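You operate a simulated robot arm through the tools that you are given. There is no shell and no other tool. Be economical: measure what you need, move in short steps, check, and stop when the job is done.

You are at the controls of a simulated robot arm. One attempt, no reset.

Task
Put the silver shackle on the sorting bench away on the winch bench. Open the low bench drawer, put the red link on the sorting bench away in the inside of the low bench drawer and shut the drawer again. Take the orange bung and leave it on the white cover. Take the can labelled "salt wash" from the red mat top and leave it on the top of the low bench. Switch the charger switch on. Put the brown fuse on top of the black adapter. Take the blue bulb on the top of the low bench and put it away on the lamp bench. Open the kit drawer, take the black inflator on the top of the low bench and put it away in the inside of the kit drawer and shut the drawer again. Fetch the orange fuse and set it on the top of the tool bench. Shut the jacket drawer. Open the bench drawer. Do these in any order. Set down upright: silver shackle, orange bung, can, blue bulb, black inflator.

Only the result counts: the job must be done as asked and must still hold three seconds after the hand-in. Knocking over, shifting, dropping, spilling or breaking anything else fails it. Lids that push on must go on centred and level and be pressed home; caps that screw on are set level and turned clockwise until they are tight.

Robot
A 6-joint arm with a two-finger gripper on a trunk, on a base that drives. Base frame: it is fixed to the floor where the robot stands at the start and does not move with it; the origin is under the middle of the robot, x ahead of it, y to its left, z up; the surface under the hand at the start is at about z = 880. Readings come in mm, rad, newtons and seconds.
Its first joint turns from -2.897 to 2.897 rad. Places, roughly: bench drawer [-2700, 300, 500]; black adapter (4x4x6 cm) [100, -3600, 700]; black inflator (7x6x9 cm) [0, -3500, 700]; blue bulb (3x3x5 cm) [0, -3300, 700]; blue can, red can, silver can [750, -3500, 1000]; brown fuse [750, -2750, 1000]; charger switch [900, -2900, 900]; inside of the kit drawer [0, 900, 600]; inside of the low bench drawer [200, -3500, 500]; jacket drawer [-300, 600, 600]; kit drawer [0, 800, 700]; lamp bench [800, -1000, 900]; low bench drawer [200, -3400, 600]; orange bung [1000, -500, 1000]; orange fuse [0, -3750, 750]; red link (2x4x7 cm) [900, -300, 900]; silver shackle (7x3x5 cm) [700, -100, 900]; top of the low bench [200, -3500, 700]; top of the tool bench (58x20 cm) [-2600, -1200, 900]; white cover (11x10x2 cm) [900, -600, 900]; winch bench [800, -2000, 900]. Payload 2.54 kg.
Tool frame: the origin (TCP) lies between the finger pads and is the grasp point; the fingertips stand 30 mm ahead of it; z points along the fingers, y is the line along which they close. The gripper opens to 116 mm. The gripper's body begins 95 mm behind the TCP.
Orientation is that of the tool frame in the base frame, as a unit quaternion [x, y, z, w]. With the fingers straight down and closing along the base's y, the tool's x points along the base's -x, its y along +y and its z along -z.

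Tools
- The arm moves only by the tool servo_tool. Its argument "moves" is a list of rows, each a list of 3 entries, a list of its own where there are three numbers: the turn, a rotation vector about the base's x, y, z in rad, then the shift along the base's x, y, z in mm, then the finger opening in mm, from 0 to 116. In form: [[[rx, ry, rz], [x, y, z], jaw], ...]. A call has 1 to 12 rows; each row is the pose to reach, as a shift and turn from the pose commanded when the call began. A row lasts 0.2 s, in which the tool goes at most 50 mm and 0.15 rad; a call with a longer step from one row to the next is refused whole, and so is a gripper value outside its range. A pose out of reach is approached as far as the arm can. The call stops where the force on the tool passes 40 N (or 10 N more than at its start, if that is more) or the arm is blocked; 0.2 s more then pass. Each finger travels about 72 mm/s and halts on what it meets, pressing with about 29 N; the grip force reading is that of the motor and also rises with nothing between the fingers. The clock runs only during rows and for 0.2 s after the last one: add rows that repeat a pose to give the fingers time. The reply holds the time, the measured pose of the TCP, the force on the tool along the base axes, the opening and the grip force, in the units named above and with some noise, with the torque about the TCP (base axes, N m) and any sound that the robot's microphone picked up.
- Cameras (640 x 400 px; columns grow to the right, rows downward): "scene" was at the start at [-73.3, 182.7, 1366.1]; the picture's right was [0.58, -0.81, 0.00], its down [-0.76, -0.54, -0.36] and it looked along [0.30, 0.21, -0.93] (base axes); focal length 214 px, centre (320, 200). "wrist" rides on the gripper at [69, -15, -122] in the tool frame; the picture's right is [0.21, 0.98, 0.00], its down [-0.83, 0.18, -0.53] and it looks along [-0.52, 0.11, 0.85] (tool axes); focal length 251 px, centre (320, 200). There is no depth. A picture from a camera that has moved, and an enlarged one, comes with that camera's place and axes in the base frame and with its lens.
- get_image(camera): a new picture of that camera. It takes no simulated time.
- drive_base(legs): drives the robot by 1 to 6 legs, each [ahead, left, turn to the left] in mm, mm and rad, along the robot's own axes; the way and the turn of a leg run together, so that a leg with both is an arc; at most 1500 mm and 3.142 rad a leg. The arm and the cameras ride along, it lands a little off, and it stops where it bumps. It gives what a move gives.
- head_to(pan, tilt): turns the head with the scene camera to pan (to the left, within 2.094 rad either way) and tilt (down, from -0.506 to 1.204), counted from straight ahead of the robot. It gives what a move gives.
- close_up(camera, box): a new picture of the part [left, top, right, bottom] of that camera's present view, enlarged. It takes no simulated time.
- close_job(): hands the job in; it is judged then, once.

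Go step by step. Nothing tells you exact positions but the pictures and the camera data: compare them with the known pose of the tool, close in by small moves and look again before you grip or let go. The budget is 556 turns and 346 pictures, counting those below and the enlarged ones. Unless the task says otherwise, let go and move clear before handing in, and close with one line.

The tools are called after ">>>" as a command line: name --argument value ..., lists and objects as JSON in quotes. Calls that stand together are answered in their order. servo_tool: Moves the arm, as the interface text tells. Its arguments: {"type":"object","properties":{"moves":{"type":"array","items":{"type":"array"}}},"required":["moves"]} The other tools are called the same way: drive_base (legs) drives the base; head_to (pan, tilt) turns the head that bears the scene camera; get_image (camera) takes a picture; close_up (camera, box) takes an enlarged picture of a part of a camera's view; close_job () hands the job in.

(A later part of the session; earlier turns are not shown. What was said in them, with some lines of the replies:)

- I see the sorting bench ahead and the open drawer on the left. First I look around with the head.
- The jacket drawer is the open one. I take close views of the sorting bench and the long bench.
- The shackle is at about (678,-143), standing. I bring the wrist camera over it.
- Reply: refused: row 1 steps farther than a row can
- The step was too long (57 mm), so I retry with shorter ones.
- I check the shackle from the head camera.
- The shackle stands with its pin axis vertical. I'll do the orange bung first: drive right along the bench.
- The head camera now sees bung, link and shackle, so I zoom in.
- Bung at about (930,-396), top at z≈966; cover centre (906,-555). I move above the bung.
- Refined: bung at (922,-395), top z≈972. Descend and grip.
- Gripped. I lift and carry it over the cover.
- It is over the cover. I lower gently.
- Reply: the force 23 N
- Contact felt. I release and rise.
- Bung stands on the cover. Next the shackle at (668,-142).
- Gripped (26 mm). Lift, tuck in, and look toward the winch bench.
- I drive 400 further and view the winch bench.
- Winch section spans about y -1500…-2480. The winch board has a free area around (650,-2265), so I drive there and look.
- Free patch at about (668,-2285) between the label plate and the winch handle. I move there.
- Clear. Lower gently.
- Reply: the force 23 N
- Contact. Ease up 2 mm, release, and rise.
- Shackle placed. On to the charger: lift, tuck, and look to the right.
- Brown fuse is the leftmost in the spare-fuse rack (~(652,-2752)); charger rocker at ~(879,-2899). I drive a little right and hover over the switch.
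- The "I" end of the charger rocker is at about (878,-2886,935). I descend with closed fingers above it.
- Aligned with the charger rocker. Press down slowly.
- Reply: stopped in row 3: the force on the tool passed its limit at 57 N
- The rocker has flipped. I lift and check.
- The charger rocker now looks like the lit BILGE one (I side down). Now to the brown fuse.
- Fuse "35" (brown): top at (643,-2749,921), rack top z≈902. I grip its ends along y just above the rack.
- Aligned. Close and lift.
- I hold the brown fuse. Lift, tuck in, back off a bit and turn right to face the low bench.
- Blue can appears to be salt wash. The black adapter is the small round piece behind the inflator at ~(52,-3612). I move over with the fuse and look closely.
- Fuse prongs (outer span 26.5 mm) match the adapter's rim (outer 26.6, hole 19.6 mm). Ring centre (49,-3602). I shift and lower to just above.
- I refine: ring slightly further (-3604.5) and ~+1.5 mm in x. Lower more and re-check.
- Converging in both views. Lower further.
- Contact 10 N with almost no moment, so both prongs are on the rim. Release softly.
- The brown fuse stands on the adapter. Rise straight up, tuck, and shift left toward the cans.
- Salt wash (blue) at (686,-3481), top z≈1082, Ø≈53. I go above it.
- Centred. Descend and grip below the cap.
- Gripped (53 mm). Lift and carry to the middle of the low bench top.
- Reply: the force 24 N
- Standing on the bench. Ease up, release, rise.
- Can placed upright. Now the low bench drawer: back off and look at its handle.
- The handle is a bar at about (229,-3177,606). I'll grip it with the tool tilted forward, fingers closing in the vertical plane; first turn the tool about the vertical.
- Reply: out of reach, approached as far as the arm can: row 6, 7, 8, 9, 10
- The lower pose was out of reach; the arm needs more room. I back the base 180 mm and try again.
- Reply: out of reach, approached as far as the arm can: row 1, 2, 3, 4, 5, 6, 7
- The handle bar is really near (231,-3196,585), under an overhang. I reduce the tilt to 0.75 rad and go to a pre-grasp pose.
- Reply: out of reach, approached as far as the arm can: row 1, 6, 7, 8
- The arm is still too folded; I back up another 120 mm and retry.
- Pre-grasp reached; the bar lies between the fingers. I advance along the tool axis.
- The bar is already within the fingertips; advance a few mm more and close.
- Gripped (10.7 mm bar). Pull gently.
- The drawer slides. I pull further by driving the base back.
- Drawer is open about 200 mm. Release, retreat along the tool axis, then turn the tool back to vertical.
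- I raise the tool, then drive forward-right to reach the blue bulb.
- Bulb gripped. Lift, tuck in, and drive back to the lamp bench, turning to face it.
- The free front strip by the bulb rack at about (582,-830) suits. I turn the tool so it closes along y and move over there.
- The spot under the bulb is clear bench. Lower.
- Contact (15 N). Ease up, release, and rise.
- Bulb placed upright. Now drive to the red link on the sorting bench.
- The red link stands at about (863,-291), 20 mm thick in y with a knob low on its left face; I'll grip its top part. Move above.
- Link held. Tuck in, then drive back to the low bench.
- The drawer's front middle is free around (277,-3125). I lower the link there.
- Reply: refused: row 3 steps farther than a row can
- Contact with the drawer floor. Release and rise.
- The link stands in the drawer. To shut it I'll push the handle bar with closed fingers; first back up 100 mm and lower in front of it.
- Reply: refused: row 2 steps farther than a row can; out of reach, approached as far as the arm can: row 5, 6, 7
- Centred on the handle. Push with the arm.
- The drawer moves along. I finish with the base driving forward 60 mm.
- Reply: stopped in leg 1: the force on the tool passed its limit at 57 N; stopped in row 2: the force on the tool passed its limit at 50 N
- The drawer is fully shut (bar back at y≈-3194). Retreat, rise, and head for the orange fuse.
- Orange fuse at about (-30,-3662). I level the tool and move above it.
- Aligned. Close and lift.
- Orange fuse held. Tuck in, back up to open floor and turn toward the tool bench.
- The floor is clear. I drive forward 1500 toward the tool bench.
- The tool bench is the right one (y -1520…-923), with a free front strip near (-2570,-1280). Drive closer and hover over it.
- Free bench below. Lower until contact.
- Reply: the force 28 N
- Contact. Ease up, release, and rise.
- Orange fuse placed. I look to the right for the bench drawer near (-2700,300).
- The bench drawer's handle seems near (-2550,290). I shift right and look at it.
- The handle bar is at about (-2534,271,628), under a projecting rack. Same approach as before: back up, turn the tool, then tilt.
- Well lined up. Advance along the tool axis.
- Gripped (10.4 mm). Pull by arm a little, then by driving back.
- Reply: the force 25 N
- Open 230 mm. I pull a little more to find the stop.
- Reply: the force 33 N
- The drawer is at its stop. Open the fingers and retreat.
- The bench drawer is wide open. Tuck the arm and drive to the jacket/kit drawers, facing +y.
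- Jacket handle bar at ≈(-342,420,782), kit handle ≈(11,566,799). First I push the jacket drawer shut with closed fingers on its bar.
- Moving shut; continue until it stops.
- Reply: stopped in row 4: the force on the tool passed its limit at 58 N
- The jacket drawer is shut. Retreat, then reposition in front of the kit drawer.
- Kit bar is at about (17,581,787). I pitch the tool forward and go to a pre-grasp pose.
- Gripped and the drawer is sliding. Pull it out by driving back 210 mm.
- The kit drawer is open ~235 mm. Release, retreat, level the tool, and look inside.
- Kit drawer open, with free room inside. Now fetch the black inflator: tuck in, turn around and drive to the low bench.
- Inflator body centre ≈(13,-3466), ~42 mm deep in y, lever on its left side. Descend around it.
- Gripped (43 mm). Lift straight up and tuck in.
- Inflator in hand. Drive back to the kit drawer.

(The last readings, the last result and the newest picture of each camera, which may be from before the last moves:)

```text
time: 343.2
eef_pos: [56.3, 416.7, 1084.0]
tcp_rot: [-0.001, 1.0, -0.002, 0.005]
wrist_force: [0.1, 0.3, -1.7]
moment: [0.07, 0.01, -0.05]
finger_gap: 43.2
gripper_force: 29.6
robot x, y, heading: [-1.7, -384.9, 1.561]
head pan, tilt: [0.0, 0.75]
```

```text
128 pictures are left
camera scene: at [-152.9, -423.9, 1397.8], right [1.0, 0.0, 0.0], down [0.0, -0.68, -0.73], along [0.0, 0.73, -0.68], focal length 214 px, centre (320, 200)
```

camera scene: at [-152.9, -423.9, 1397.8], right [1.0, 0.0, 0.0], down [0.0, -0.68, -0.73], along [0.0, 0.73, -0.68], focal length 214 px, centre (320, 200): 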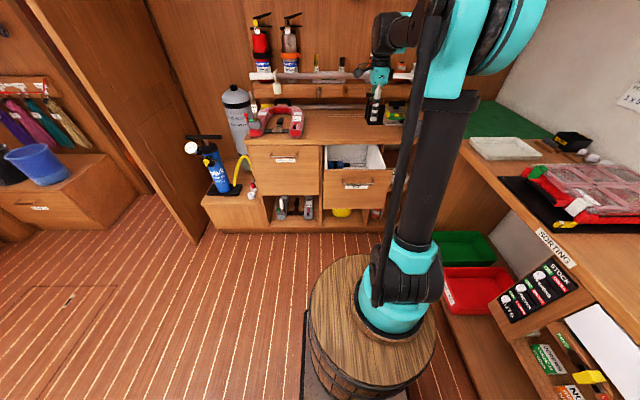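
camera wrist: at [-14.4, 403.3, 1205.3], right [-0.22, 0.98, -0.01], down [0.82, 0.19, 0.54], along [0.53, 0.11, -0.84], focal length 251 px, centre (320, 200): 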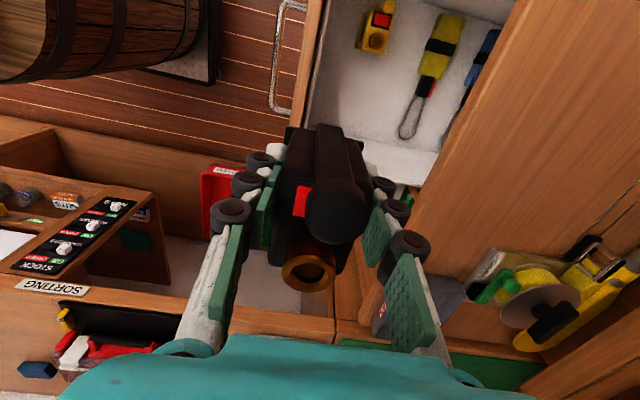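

Drawer opening spans y≈400–592; a free spot is at (75,482). I move there and lower.

>>> servo_tool --moves '[[[0, 0, 0], [10, 35, 0], 28], [[0, 0, 0], [19, 65, -20], 28], [[0, 0, 0], [19, 65, -65], 28], [[0, 0, 0], [19, 65, -110], 28], [[0, 0, 0], [19, 65, -150], 28]]'

>>> get_image --camera "wrist"

>>> close_up --camera "scene" --box '[290, 60, 440, 200]'

```text
time: 344.4
eef_pos: [75.6, 484.0, 931.4]
tcp_rot: [-0.001, 1.0, -0.002, 0.005]
wrist_force: [0.5, 0.2, -1.8]
moment: [0.01, 0.02, 0.07]
finger_gap: 43.1
gripper_force: 28.9
robot x, y, heading: [-7.0, -388.4, 1.568]
head pan, tilt: [0.0, 0.75]
```

```text
127 pictures are left
camera wrist: at [5.2, 468.9, 1053.4], right [-0.22, 0.98, -0.01], down [0.82, 0.19, 0.54], along [0.53, 0.11, -0.84], focal length 251 px, centre (320, 200)
```

wrist: 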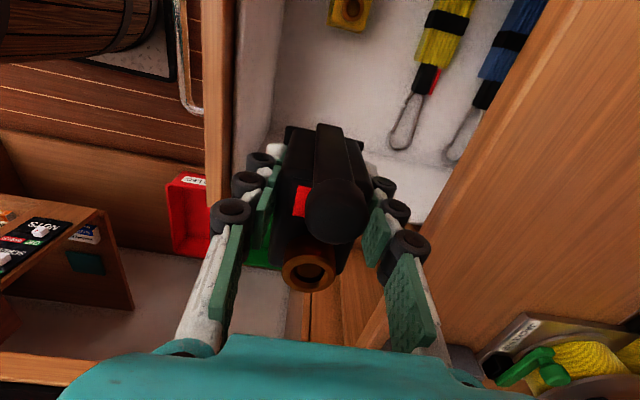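

```text
2.86 times, centred on (365, 130) of scene
camera zoom: at [-152.8, -423.6, 1397.8], right [1.0, 0.0, 0.0], down [0.0, -0.68, -0.73], along [0.0, 0.73, -0.68], focal length 613 px, centre (191, 400)
```

zoom: 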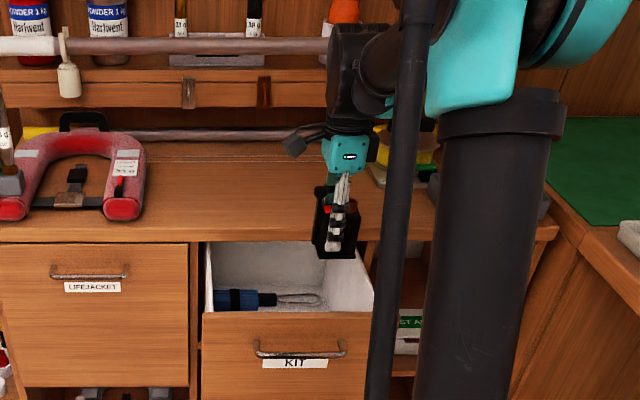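

Landing spot is clear. Lower further.

>>> servo_tool --moves '[[[0, 0, 0], [0, 0, -45], 28], [[0, 0, 0], [0, 0, -90], 28], [[0, 0, 0], [0, 0, -130], 28]]'

>>> get_image --camera "wrist"

>>> close_up --camera "scene" --box '[290, 60, 440, 200]'

```text
time: 345.2
eef_pos: [76.6, 482.7, 801.9]
tcp_rot: [0.0, 1.0, -0.003, 0.005]
wrist_force: [-1.0, -1.0, -1.3]
moment: [0.02, -0.01, 0.0]
finger_gap: 43.1
gripper_force: 28.7
robot x, y, heading: [-2.1, -390.9, 1.569]
head pan, tilt: [0.0, 0.75]
```

```text
125 pictures are left
camera wrist: at [5.9, 469.0, 923.2], right [-0.22, 0.98, -0.01], down [0.82, 0.19, 0.54], along [0.53, 0.11, -0.84], focal length 251 px, centre (320, 200)
```

wrist: 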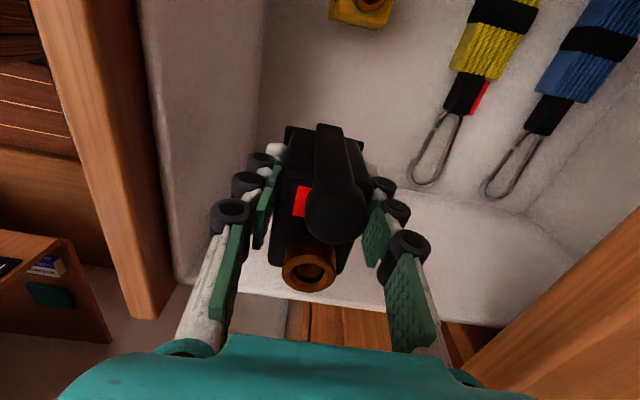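

```text
2.86 times, centred on (365, 130) of scene
camera zoom: at [-152.8, -423.6, 1397.8], right [1.0, 0.0, 0.0], down [0.0, -0.68, -0.73], along [0.0, 0.73, -0.68], focal length 613 px, centre (191, 400)
```

zoom: 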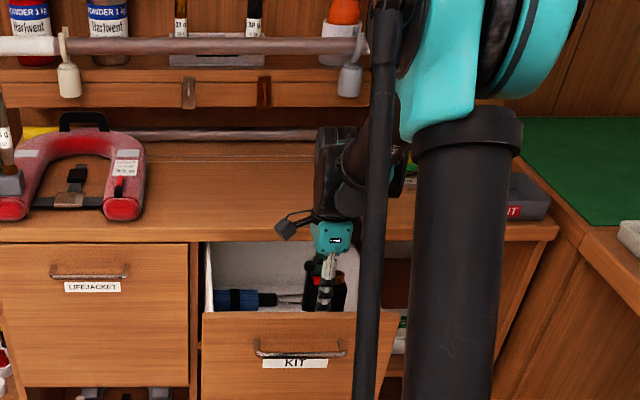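

The +x wall is close, so I shift 32 mm toward -x and then lower on.

>>> servo_tool --moves '[[[0, 0, 0], [-32, -4, 0], 28], [[0, 0, 0], [-32, -4, -20], 28], [[0, 0, 0], [-32, -4, -35], 28]]'

>>> get_image --camera "wrist"

```text
time: 346.0
eef_pos: [40.7, 480.1, 767.4]
tcp_rot: [-0.001, 1.0, -0.003, 0.005]
wrist_force: [1.1, -0.8, -1.3]
moment: [0.0, 0.0, 0.01]
finger_gap: 43.4
gripper_force: 28.9
robot x, y, heading: [-3.4, -387.5, 1.567]
head pan, tilt: [0.0, 0.75]
```

```text
123 pictures are left
camera wrist: at [-27.0, 465.1, 888.6], right [-0.22, 0.98, -0.01], down [0.82, 0.19, 0.54], along [0.53, 0.11, -0.84], focal length 251 px, centre (320, 200)
```

wrist: 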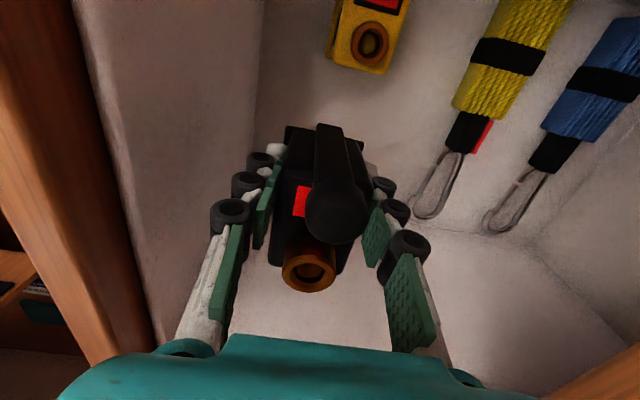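

>>> servo_tool --moves '[[[0, 0, 0], [0, 0, -8], 28], [[0, 0, 0], [0, 0, -16], 28], [[0, 0, 0], [0, 0, -23], 28], [[0, 0, 0], [0, 0, -30], 28], [[0, 0, 0], [0, 0, -36], 28], [[0, 0, 0], [0, 0, -42], 28]]'

>>> get_image --camera "wrist"

```text
time: 347.4
eef_pos: [43.5, 480.3, 725.1]
tcp_rot: [-0.001, 1.0, -0.002, 0.005]
wrist_force: [0.3, -0.8, -2.5]
moment: [0.02, 0.01, -0.01]
finger_gap: 43.0
gripper_force: 29.4
robot x, y, heading: [-2.5, -388.5, 1.567]
head pan, tilt: [0.0, 0.75]
```

```text
122 pictures are left
camera wrist: at [-26.7, 465.1, 846.7], right [-0.22, 0.98, -0.01], down [0.82, 0.19, 0.54], along [0.53, 0.11, -0.84], focal length 251 px, centre (320, 200)
```

wrist: 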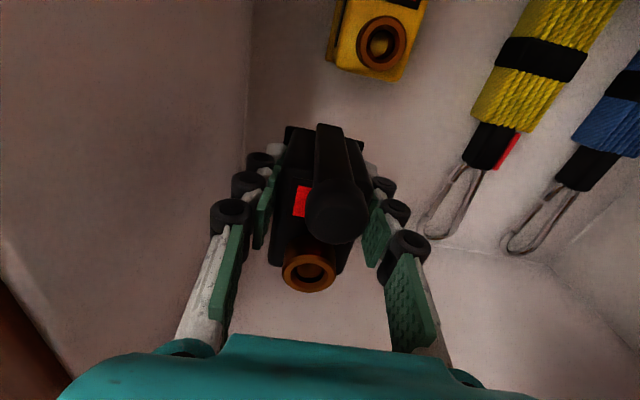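

>>> servo_tool --moves '[[[0, 0, 0], [0, 3, -8], 28], [[0, 0, 0], [0, 5, -15], 28], [[0, 0, 0], [0, 5, -21], 28], [[0, 0, 0], [0, 5, -26], 28], [[0, 0, 0], [0, 5, -31], 28], [[0, 0, 0], [0, 5, -36], 28], [[0, 0, 0], [0, 5, -40], 28]]'

>>> get_image --camera "wrist"

```text
time: 349.0
eef_pos: [43.8, 484.4, 685.6]
tcp_rot: [-0.001, 1.0, -0.004, 0.005]
wrist_force: [0.1, -0.2, -0.5]
moment: [-0.03, 0.03, -0.01]
finger_gap: 43.2
gripper_force: 28.9
robot x, y, heading: [-2.0, -382.5, 1.569]
head pan, tilt: [0.0, 0.75]
```

```text
121 pictures are left
camera wrist: at [-26.3, 470.2, 806.6], right [-0.22, 0.98, -0.01], down [0.82, 0.19, 0.54], along [0.53, 0.11, -0.84], focal length 251 px, centre (320, 200)
```

wrist: 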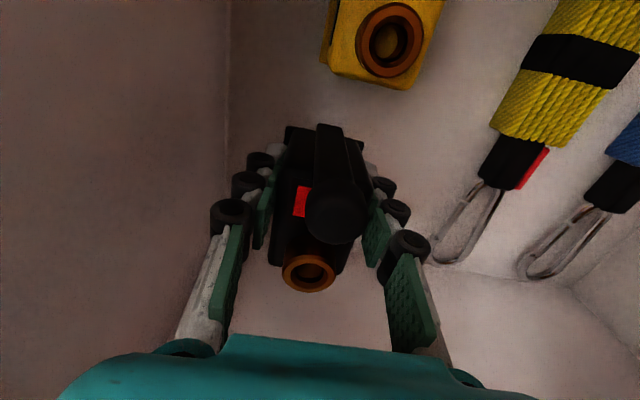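

>>> servo_tool --moves '[[[0, 0, 0], [0, 0, -6], 28], [[0, 0, 0], [0, 0, -12], 28], [[0, 0, 0], [0, 0, -17], 28], [[0, 0, 0], [0, 0, -22], 28], [[0, 0, 0], [0, 0, -26], 28], [[0, 0, 0], [0, 0, -30], 28]]'

```text
time: 350.4
eef_pos: [43.0, 484.6, 655.6]
tcp_rot: [-0.001, 1.0, -0.003, 0.006]
wrist_force: [-0.8, -0.9, -1.4]
moment: [-0.01, 0.0, 0.03]
finger_gap: 43.1
gripper_force: 29.2
robot x, y, heading: [-3.9, -388.1, 1.571]
head pan, tilt: [0.0, 0.75]
```

>>> servo_tool --moves '[[[0, 0, 0], [0, 0, -5], 28], [[0, 0, 0], [0, 0, -9], 28], [[0, 0, 0], [0, 0, -13], 28], [[0, 0, 0], [0, 0, -17], 28], [[0, 0, 0], [0, 0, -20], 28], [[0, 0, 0], [0, 0, -23], 28]]'

>>> get_image --camera "wrist"

```text
time: 351.8
eef_pos: [43.3, 484.2, 634.9]
tcp_rot: [0.0, 1.0, -0.002, 0.005]
wrist_force: [-0.4, -0.4, 24.9]
moment: [0.17, 0.14, -0.03]
finger_gap: 43.4
gripper_force: 28.7
robot x, y, heading: [-4.1, -383.4, 1.563]
head pan, tilt: [0.0, 0.75]
stopped in row 6: the force on the tool passed its limit at 48 N (the readings are from after the stop); the commanded pose is now the measured one
```

```text
120 pictures are left
camera wrist: at [-26.5, 469.9, 757.0], right [-0.22, 0.98, -0.01], down [0.82, 0.19, 0.54], along [0.53, 0.11, -0.84], focal length 251 px, centre (320, 200)
```

wrist: 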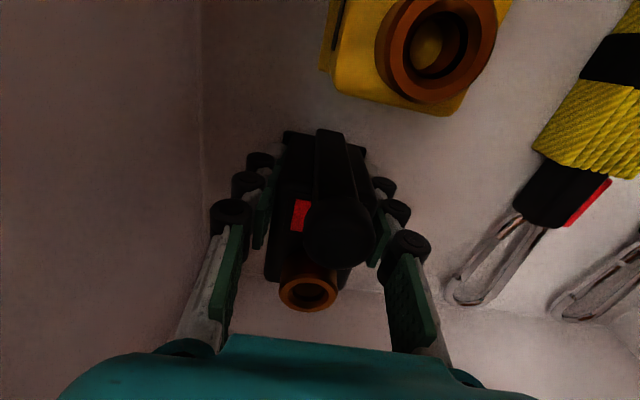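

On the drawer floor. Ease up, release, and rise straight.

>>> servo_tool --moves '[[[0, 0, 0], [0, 0, 1.5], 28], [[0, 0, 0], [0, 0, 1.5], 40], [[0, 0, 0], [0, 0, 1.5], 50], [[0, 0, 0], [0, 0, 1.5], 56], [[0, 0, 0], [0, 0, 1.5], 56]]'

>>> get_image --camera "wrist"

```text
time: 353.0
eef_pos: [44.9, 485.2, 637.4]
tcp_rot: [-0.002, 1.0, -0.002, 0.005]
wrist_force: [-0.3, -1.2, -0.2]
moment: [-0.01, 0.01, 0.01]
finger_gap: 56.1
gripper_force: 0.1
robot x, y, heading: [-1.7, -386.6, 1.569]
head pan, tilt: [0.0, 0.75]
```

```text
119 pictures are left
camera wrist: at [-26.3, 470.1, 757.2], right [-0.22, 0.98, -0.01], down [0.82, 0.19, 0.54], along [0.53, 0.11, -0.84], focal length 251 px, centre (320, 200)
```

wrist: 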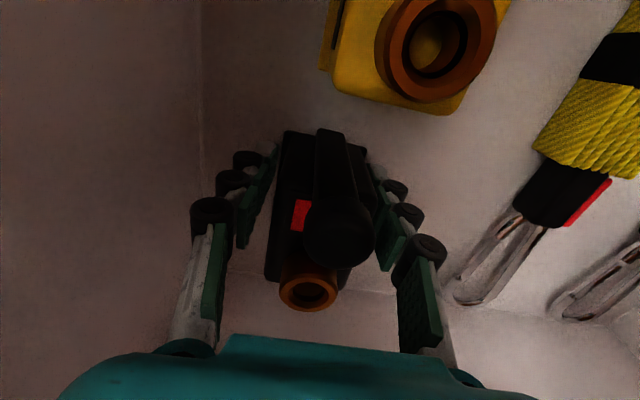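

Upright. Rise clear of the drawer, then move toward the robot.

>>> servo_tool --moves '[[[0, 0, 0], [0, 0, 30], 56], [[0, 0, 0], [0, 0, 75], 56], [[0, 0, 0], [0, 0, 120], 56], [[0, 0, 0], [0, 0, 165], 56], [[0, 0, 0], [0, 0, 210], 56], [[0, 0, 0], [0, 0, 255], 56], [[0, 0, 0], [0, 0, 300], 56], [[0, 0, 0], [0, 0, 340], 56], [[0, 0, 0], [0, -45, 350], 56], [[0, 0, 0], [0, -90, 350], 40], [[0, 0, 0], [0, -135, 350], 20], [[0, 0, 0], [0, -180, 350], 0]]'

>>> get_image --camera "wrist"

>>> close_up --camera "scene" --box '[220, 80, 440, 220]'

```text
time: 355.6
eef_pos: [42.4, 303.6, 984.7]
tcp_rot: [-0.001, 1.0, -0.002, 0.005]
wrist_force: [0.1, 0.8, 0.5]
moment: [-0.06, 0.04, -0.01]
finger_gap: 0.3
gripper_force: 26.7
robot x, y, heading: [-1.8, -386.2, 1.563]
head pan, tilt: [0.0, 0.75]
```

```text
118 pictures are left
camera wrist: at [-26.9, 289.0, 1106.5], right [-0.22, 0.98, -0.01], down [0.82, 0.19, 0.54], along [0.53, 0.11, -0.84], focal length 251 px, centre (320, 200)
```

wrist: 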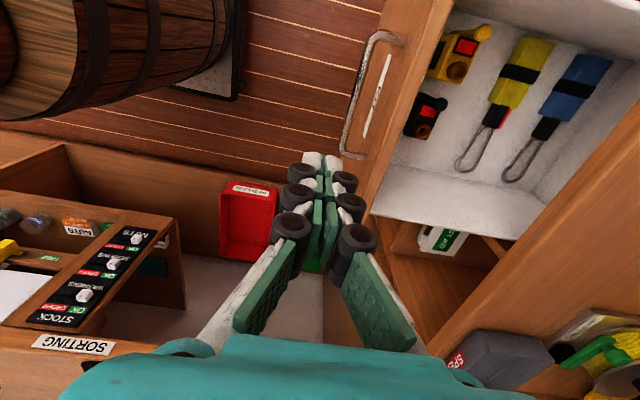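

```text
2.86 times, centred on (330, 150) of scene
camera zoom: at [-152.8, -423.0, 1397.8], right [1.0, 0.0, 0.0], down [0.0, -0.68, -0.73], along [0.0, 0.73, -0.68], focal length 613 px, centre (291, 343)
```

zoom: 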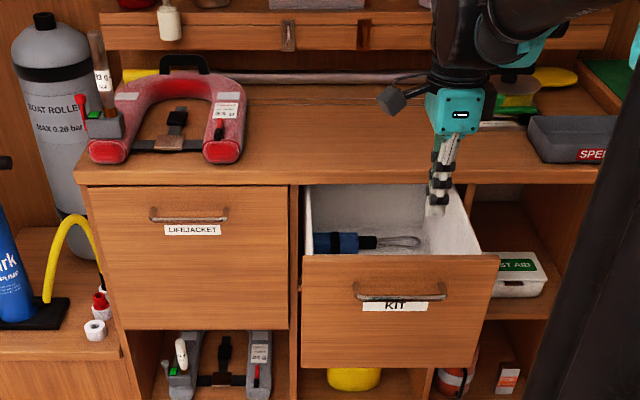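

The inflator stands upright in the kit drawer. To shut it, I turn the tool to close along x, lower in front of the bar, and push.

>>> servo_tool --moves '[[[0, 0, 0.135], [-2, -5, 0], 0], [[0, 0, 0.27], [-4, -10, 0], 0], [[0, 0, 0.405], [-6, -15, 0], 0], [[0, 0, 0.54], [-8, -20, 0], 0], [[0, 0, 0.675], [-10, -25, 0], 0], [[0, 0, 0.81], [-12, -30, 0], 0], [[0, 0, 0.945], [-14, -35, 0], 0], [[0, 0, 1.08], [-16, -40, 0], 0], [[0, 0, 1.215], [-18, -45, 0], 0], [[0, 0, 1.35], [-19, -50, -20], 0], [[0, 0, 1.48], [-19, -50, -60], 0], [[0, 0, 1.565], [-19, -50, -100], 0]]'

>>> servo_tool --moves '[[[0, 0, 0], [0, 0, -45], 0], [[0, 0, 0], [0, 0, -87], 0]]'

>>> get_image --camera "wrist"

```text
time: 358.2
eef_pos: [24.2, 255.5, 886.3]
tcp_rot: [-0.706, 0.708, 0.002, 0.006]
wrist_force: [-0.6, 0.1, 0.7]
moment: [0.0, 0.03, -0.01]
finger_gap: 0.1
gripper_force: 28.1
robot x, y, heading: [-4.6, -388.6, 1.571]
head pan, tilt: [0.0, 0.75]
```

```text
time: 358.8
eef_pos: [24.0, 255.2, 797.3]
tcp_rot: [-0.706, 0.708, 0.001, 0.006]
wrist_force: [0.3, -0.8, -0.8]
moment: [0.05, 0.0, -0.06]
finger_gap: 0.0
gripper_force: 28.8
robot x, y, heading: [-6.9, -389.3, 1.57]
head pan, tilt: [0.0, 0.75]
```

```text
116 pictures are left
camera wrist: at [38.9, 184.7, 919.3], right [-0.98, -0.21, -0.01], down [-0.18, 0.82, 0.54], along [-0.11, 0.53, -0.84], focal length 251 px, centre (320, 200)
```

wrist: 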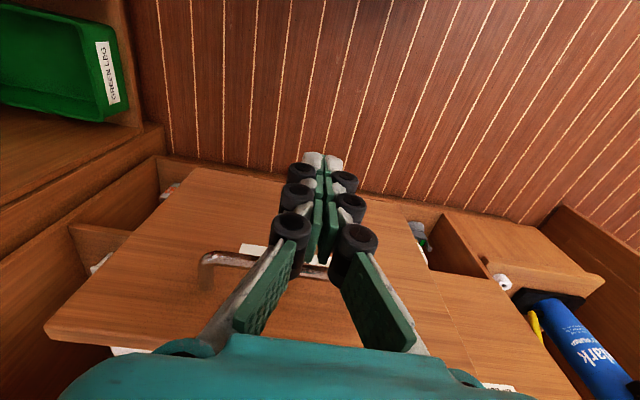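

Push slowly so nothing inside tips.

>>> servo_tool --moves '[[[0, 0, 0], [0, 20, 0], 0], [[0, 0, 0], [0, 40, 0], 0], [[0, 0, 0], [0, 55, 0], 0], [[0, 0, 0], [0, 68, 0], 0], [[0, 0, 0], [0, 80, 0], 0], [[0, 0, 0], [0, 92, 0], 0], [[0, 0, 0], [0, 104, 0], 0], [[0, 0, 0], [0, 116, 0], 0], [[0, 0, 0], [0, 128, 0], 0], [[0, 0, 0], [0, 140, 0], 0], [[0, 0, 0], [0, 152, 0], 0], [[0, 0, 0], [0, 164, 0], 0]]'

>>> get_image --camera "wrist"

```text
time: 361.4
eef_pos: [25.5, 419.6, 798.1]
tcp_rot: [-0.706, 0.708, 0.002, 0.005]
wrist_force: [0.5, -0.7, -0.3]
moment: [-0.04, 0.0, 0.02]
finger_gap: 0.1
gripper_force: 28.9
robot x, y, heading: [-3.5, -388.2, 1.559]
head pan, tilt: [0.0, 0.75]
```

```text
115 pictures are left
camera wrist: at [39.3, 348.9, 920.0], right [-0.98, -0.21, -0.01], down [-0.18, 0.82, 0.54], along [-0.11, 0.53, -0.84], focal length 251 px, centre (320, 200)
```

wrist: 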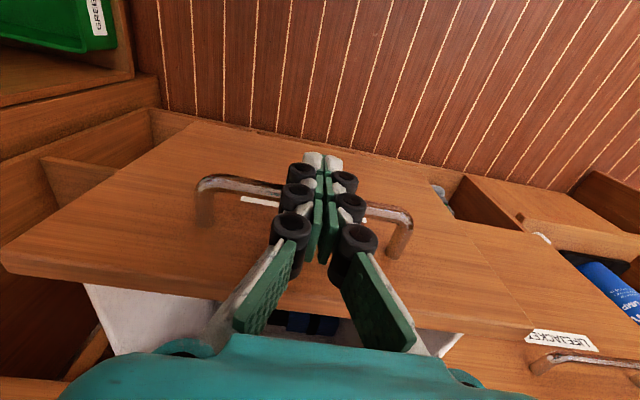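

>>> servo_tool --moves '[[[0, 0, 0], [0, 12, 0], 0], [[0, 0, 0], [0, 24, 0], 0], [[0, 0, 0], [0, 36, 0], 0], [[0, 0, 0], [0, 48, 0], 0], [[0, 0, 0], [0, 60, 0], 0], [[0, 0, 0], [0, 72, 0], 0], [[0, 0, 0], [0, 84, 0], 0], [[0, 0, 0], [0, 96, 0], 0], [[0, 0, 0], [0, 106, 0], 0], [[0, 0, 0], [0, 116, 0], 0], [[0, 0, 0], [0, 126, 0], 0], [[0, 0, 0], [0, 136, 0], 0]]'

>>> get_image --camera "wrist"

>>> close_up --camera "scene" --box '[220, 80, 440, 220]'

```text
time: 364.0
eef_pos: [23.7, 556.1, 798.4]
tcp_rot: [-0.706, 0.709, 0.002, 0.006]
wrist_force: [-0.8, -1.2, 0.4]
moment: [0.03, -0.04, 0.01]
finger_gap: 0.0
gripper_force: 29.2
robot x, y, heading: [-5.8, -387.1, 1.567]
head pan, tilt: [0.0, 0.75]
```

```text
114 pictures are left
camera wrist: at [38.8, 485.0, 920.2], right [-0.98, -0.21, -0.01], down [-0.18, 0.82, 0.54], along [-0.11, 0.53, -0.84], focal length 251 px, centre (320, 200)
```

wrist: 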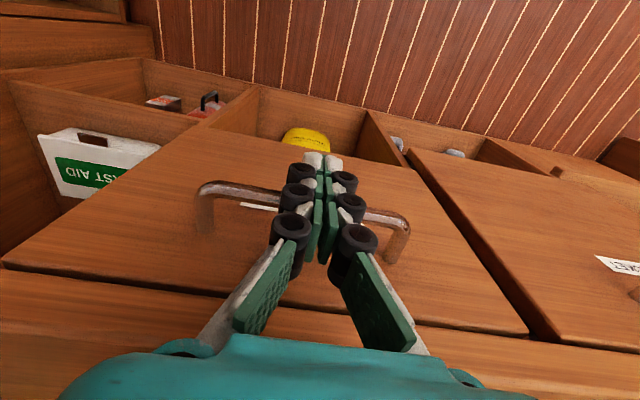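

```text
2.86 times, centred on (330, 150) of scene
camera zoom: at [-152.8, -423.5, 1397.8], right [1.0, 0.0, 0.0], down [0.0, -0.68, -0.73], along [0.0, 0.73, -0.68], focal length 613 px, centre (291, 343)
```

zoom: 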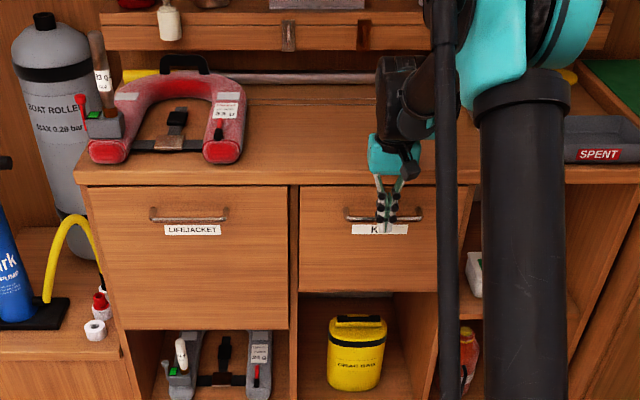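

Nearly home; push until it stops.

>>> servo_tool --moves '[[[0, 0, 0], [0, 4, 0], 0], [[0, 0, 0], [0, 8, 0], 0], [[0, 0, 0], [0, 12, 0], 0], [[0, 0, 0], [0, 16, 0], 0], [[0, 0, 0], [0, 20, 0], 0]]'

>>> close_up --camera "scene" --box '[220, 80, 440, 220]'

```text
time: 364.9
eef_pos: [24.1, 562.7, 799.4]
tcp_rot: [-0.706, 0.708, -0.002, 0.003]
wrist_force: [-1.0, -5.1, 1.3]
moment: [-0.1, 0.04, 0.01]
finger_gap: 0.0
gripper_force: 29.1
robot x, y, heading: [-7.1, -387.0, 1.567]
head pan, tilt: [0.0, 0.75]
stopped in row 4: the force on the tool passed its limit at 48 N (the readings are from after the stop); the commanded pose is now the measured one
```

```text
2.86 times, centred on (330, 150) of scene
camera zoom: at [-152.8, -424.2, 1397.8], right [1.0, 0.0, 0.0], down [0.0, -0.68, -0.73], along [0.0, 0.73, -0.68], focal length 613 px, centre (291, 343)
```

zoom: 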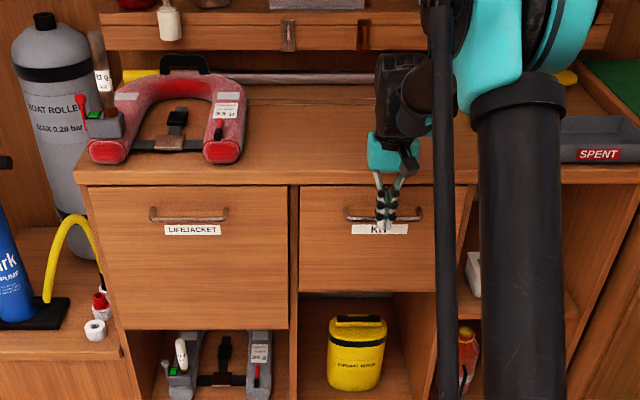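

The kit drawer is shut at the same depth as the jacket drawer. I retreat and take a last look.

>>> servo_tool --moves '[[[0, 0, 0], [0, -40, 0], 0], [[0, 0, 0], [0, -80, 10], 0], [[0, 0, 0], [0, -120, 40], 0], [[0, 0, 0], [0, -160, 70], 0], [[0, 0, 0], [0, -200, 100], 0]]'

>>> head_to --pan -1.6 --tilt 0.45

>>> get_image --camera "scene"

>>> head_to --pan 0.0 --tilt 0.75

>>> get_image --camera "scene"

```text
time: 366.1
eef_pos: [22.6, 363.4, 897.0]
tcp_rot: [-0.706, 0.708, -0.001, 0.003]
wrist_force: [0.4, 1.3, -0.8]
moment: [-0.04, 0.0, -0.01]
finger_gap: 0.3
gripper_force: 28.3
robot x, y, heading: [0.3, -390.0, 1.567]
head pan, tilt: [0.0, 0.75]
```

```text
time: 367.7
eef_pos: [22.6, 365.3, 896.7]
tcp_rot: [-0.705, 0.709, -0.002, 0.003]
wrist_force: [0.5, -0.7, 0.2]
moment: [-0.03, 0.01, 0.02]
finger_gap: 0.1
gripper_force: 28.6
robot x, y, heading: [-0.3, -389.3, 1.564]
head pan, tilt: [-1.6, 0.45]
```

```text
111 pictures are left
camera scene: at [-61.4, -509.8, 1424.2], right [-0.03, -1.0, 0.0], down [-0.44, 0.01, -0.9], along [0.9, -0.03, -0.44], focal length 214 px, centre (320, 200)
```

scene: 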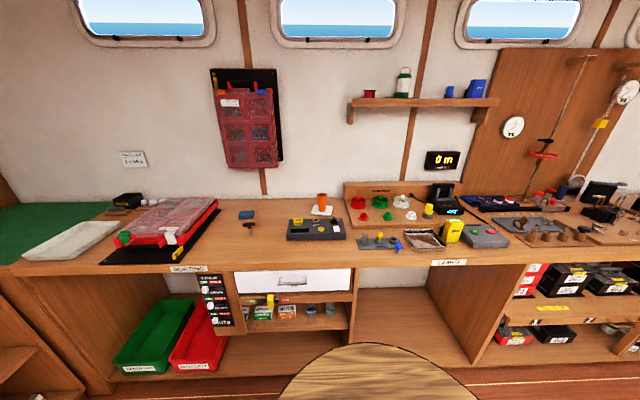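

```text
time: 369.4
eef_pos: [23.0, 364.6, 897.1]
tcp_rot: [-0.705, 0.709, -0.001, 0.003]
wrist_force: [0.3, 0.6, -0.8]
moment: [-0.01, 0.0, -0.01]
finger_gap: 0.0
gripper_force: 28.7
robot x, y, heading: [-2.3, -386.1, 1.563]
head pan, tilt: [0.0, 0.75]
```

```text
110 pictures are left
camera scene: at [-152.8, -423.9, 1397.8], right [1.0, -0.01, 0.0], down [0.0, -0.68, -0.73], along [0.0, 0.73, -0.68], focal length 214 px, centre (320, 200)
```

scene: 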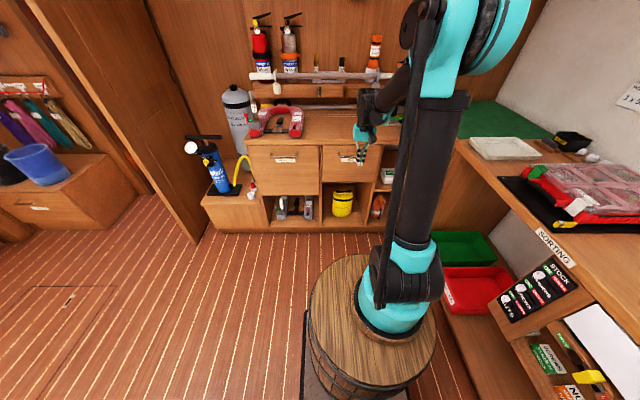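

The bung is on the cover, the bulb stands on the lamp bench, and both drawers here are shut. Everything else checked out earlier, so I hand the job in.

>>> close_job

```text
The job is handed in.
```

I did all the listed tasks and handed the job in; the only thing I could not confirm is the charger light, which stayed dark although the switch is now in the same position as the lit bilge switch.
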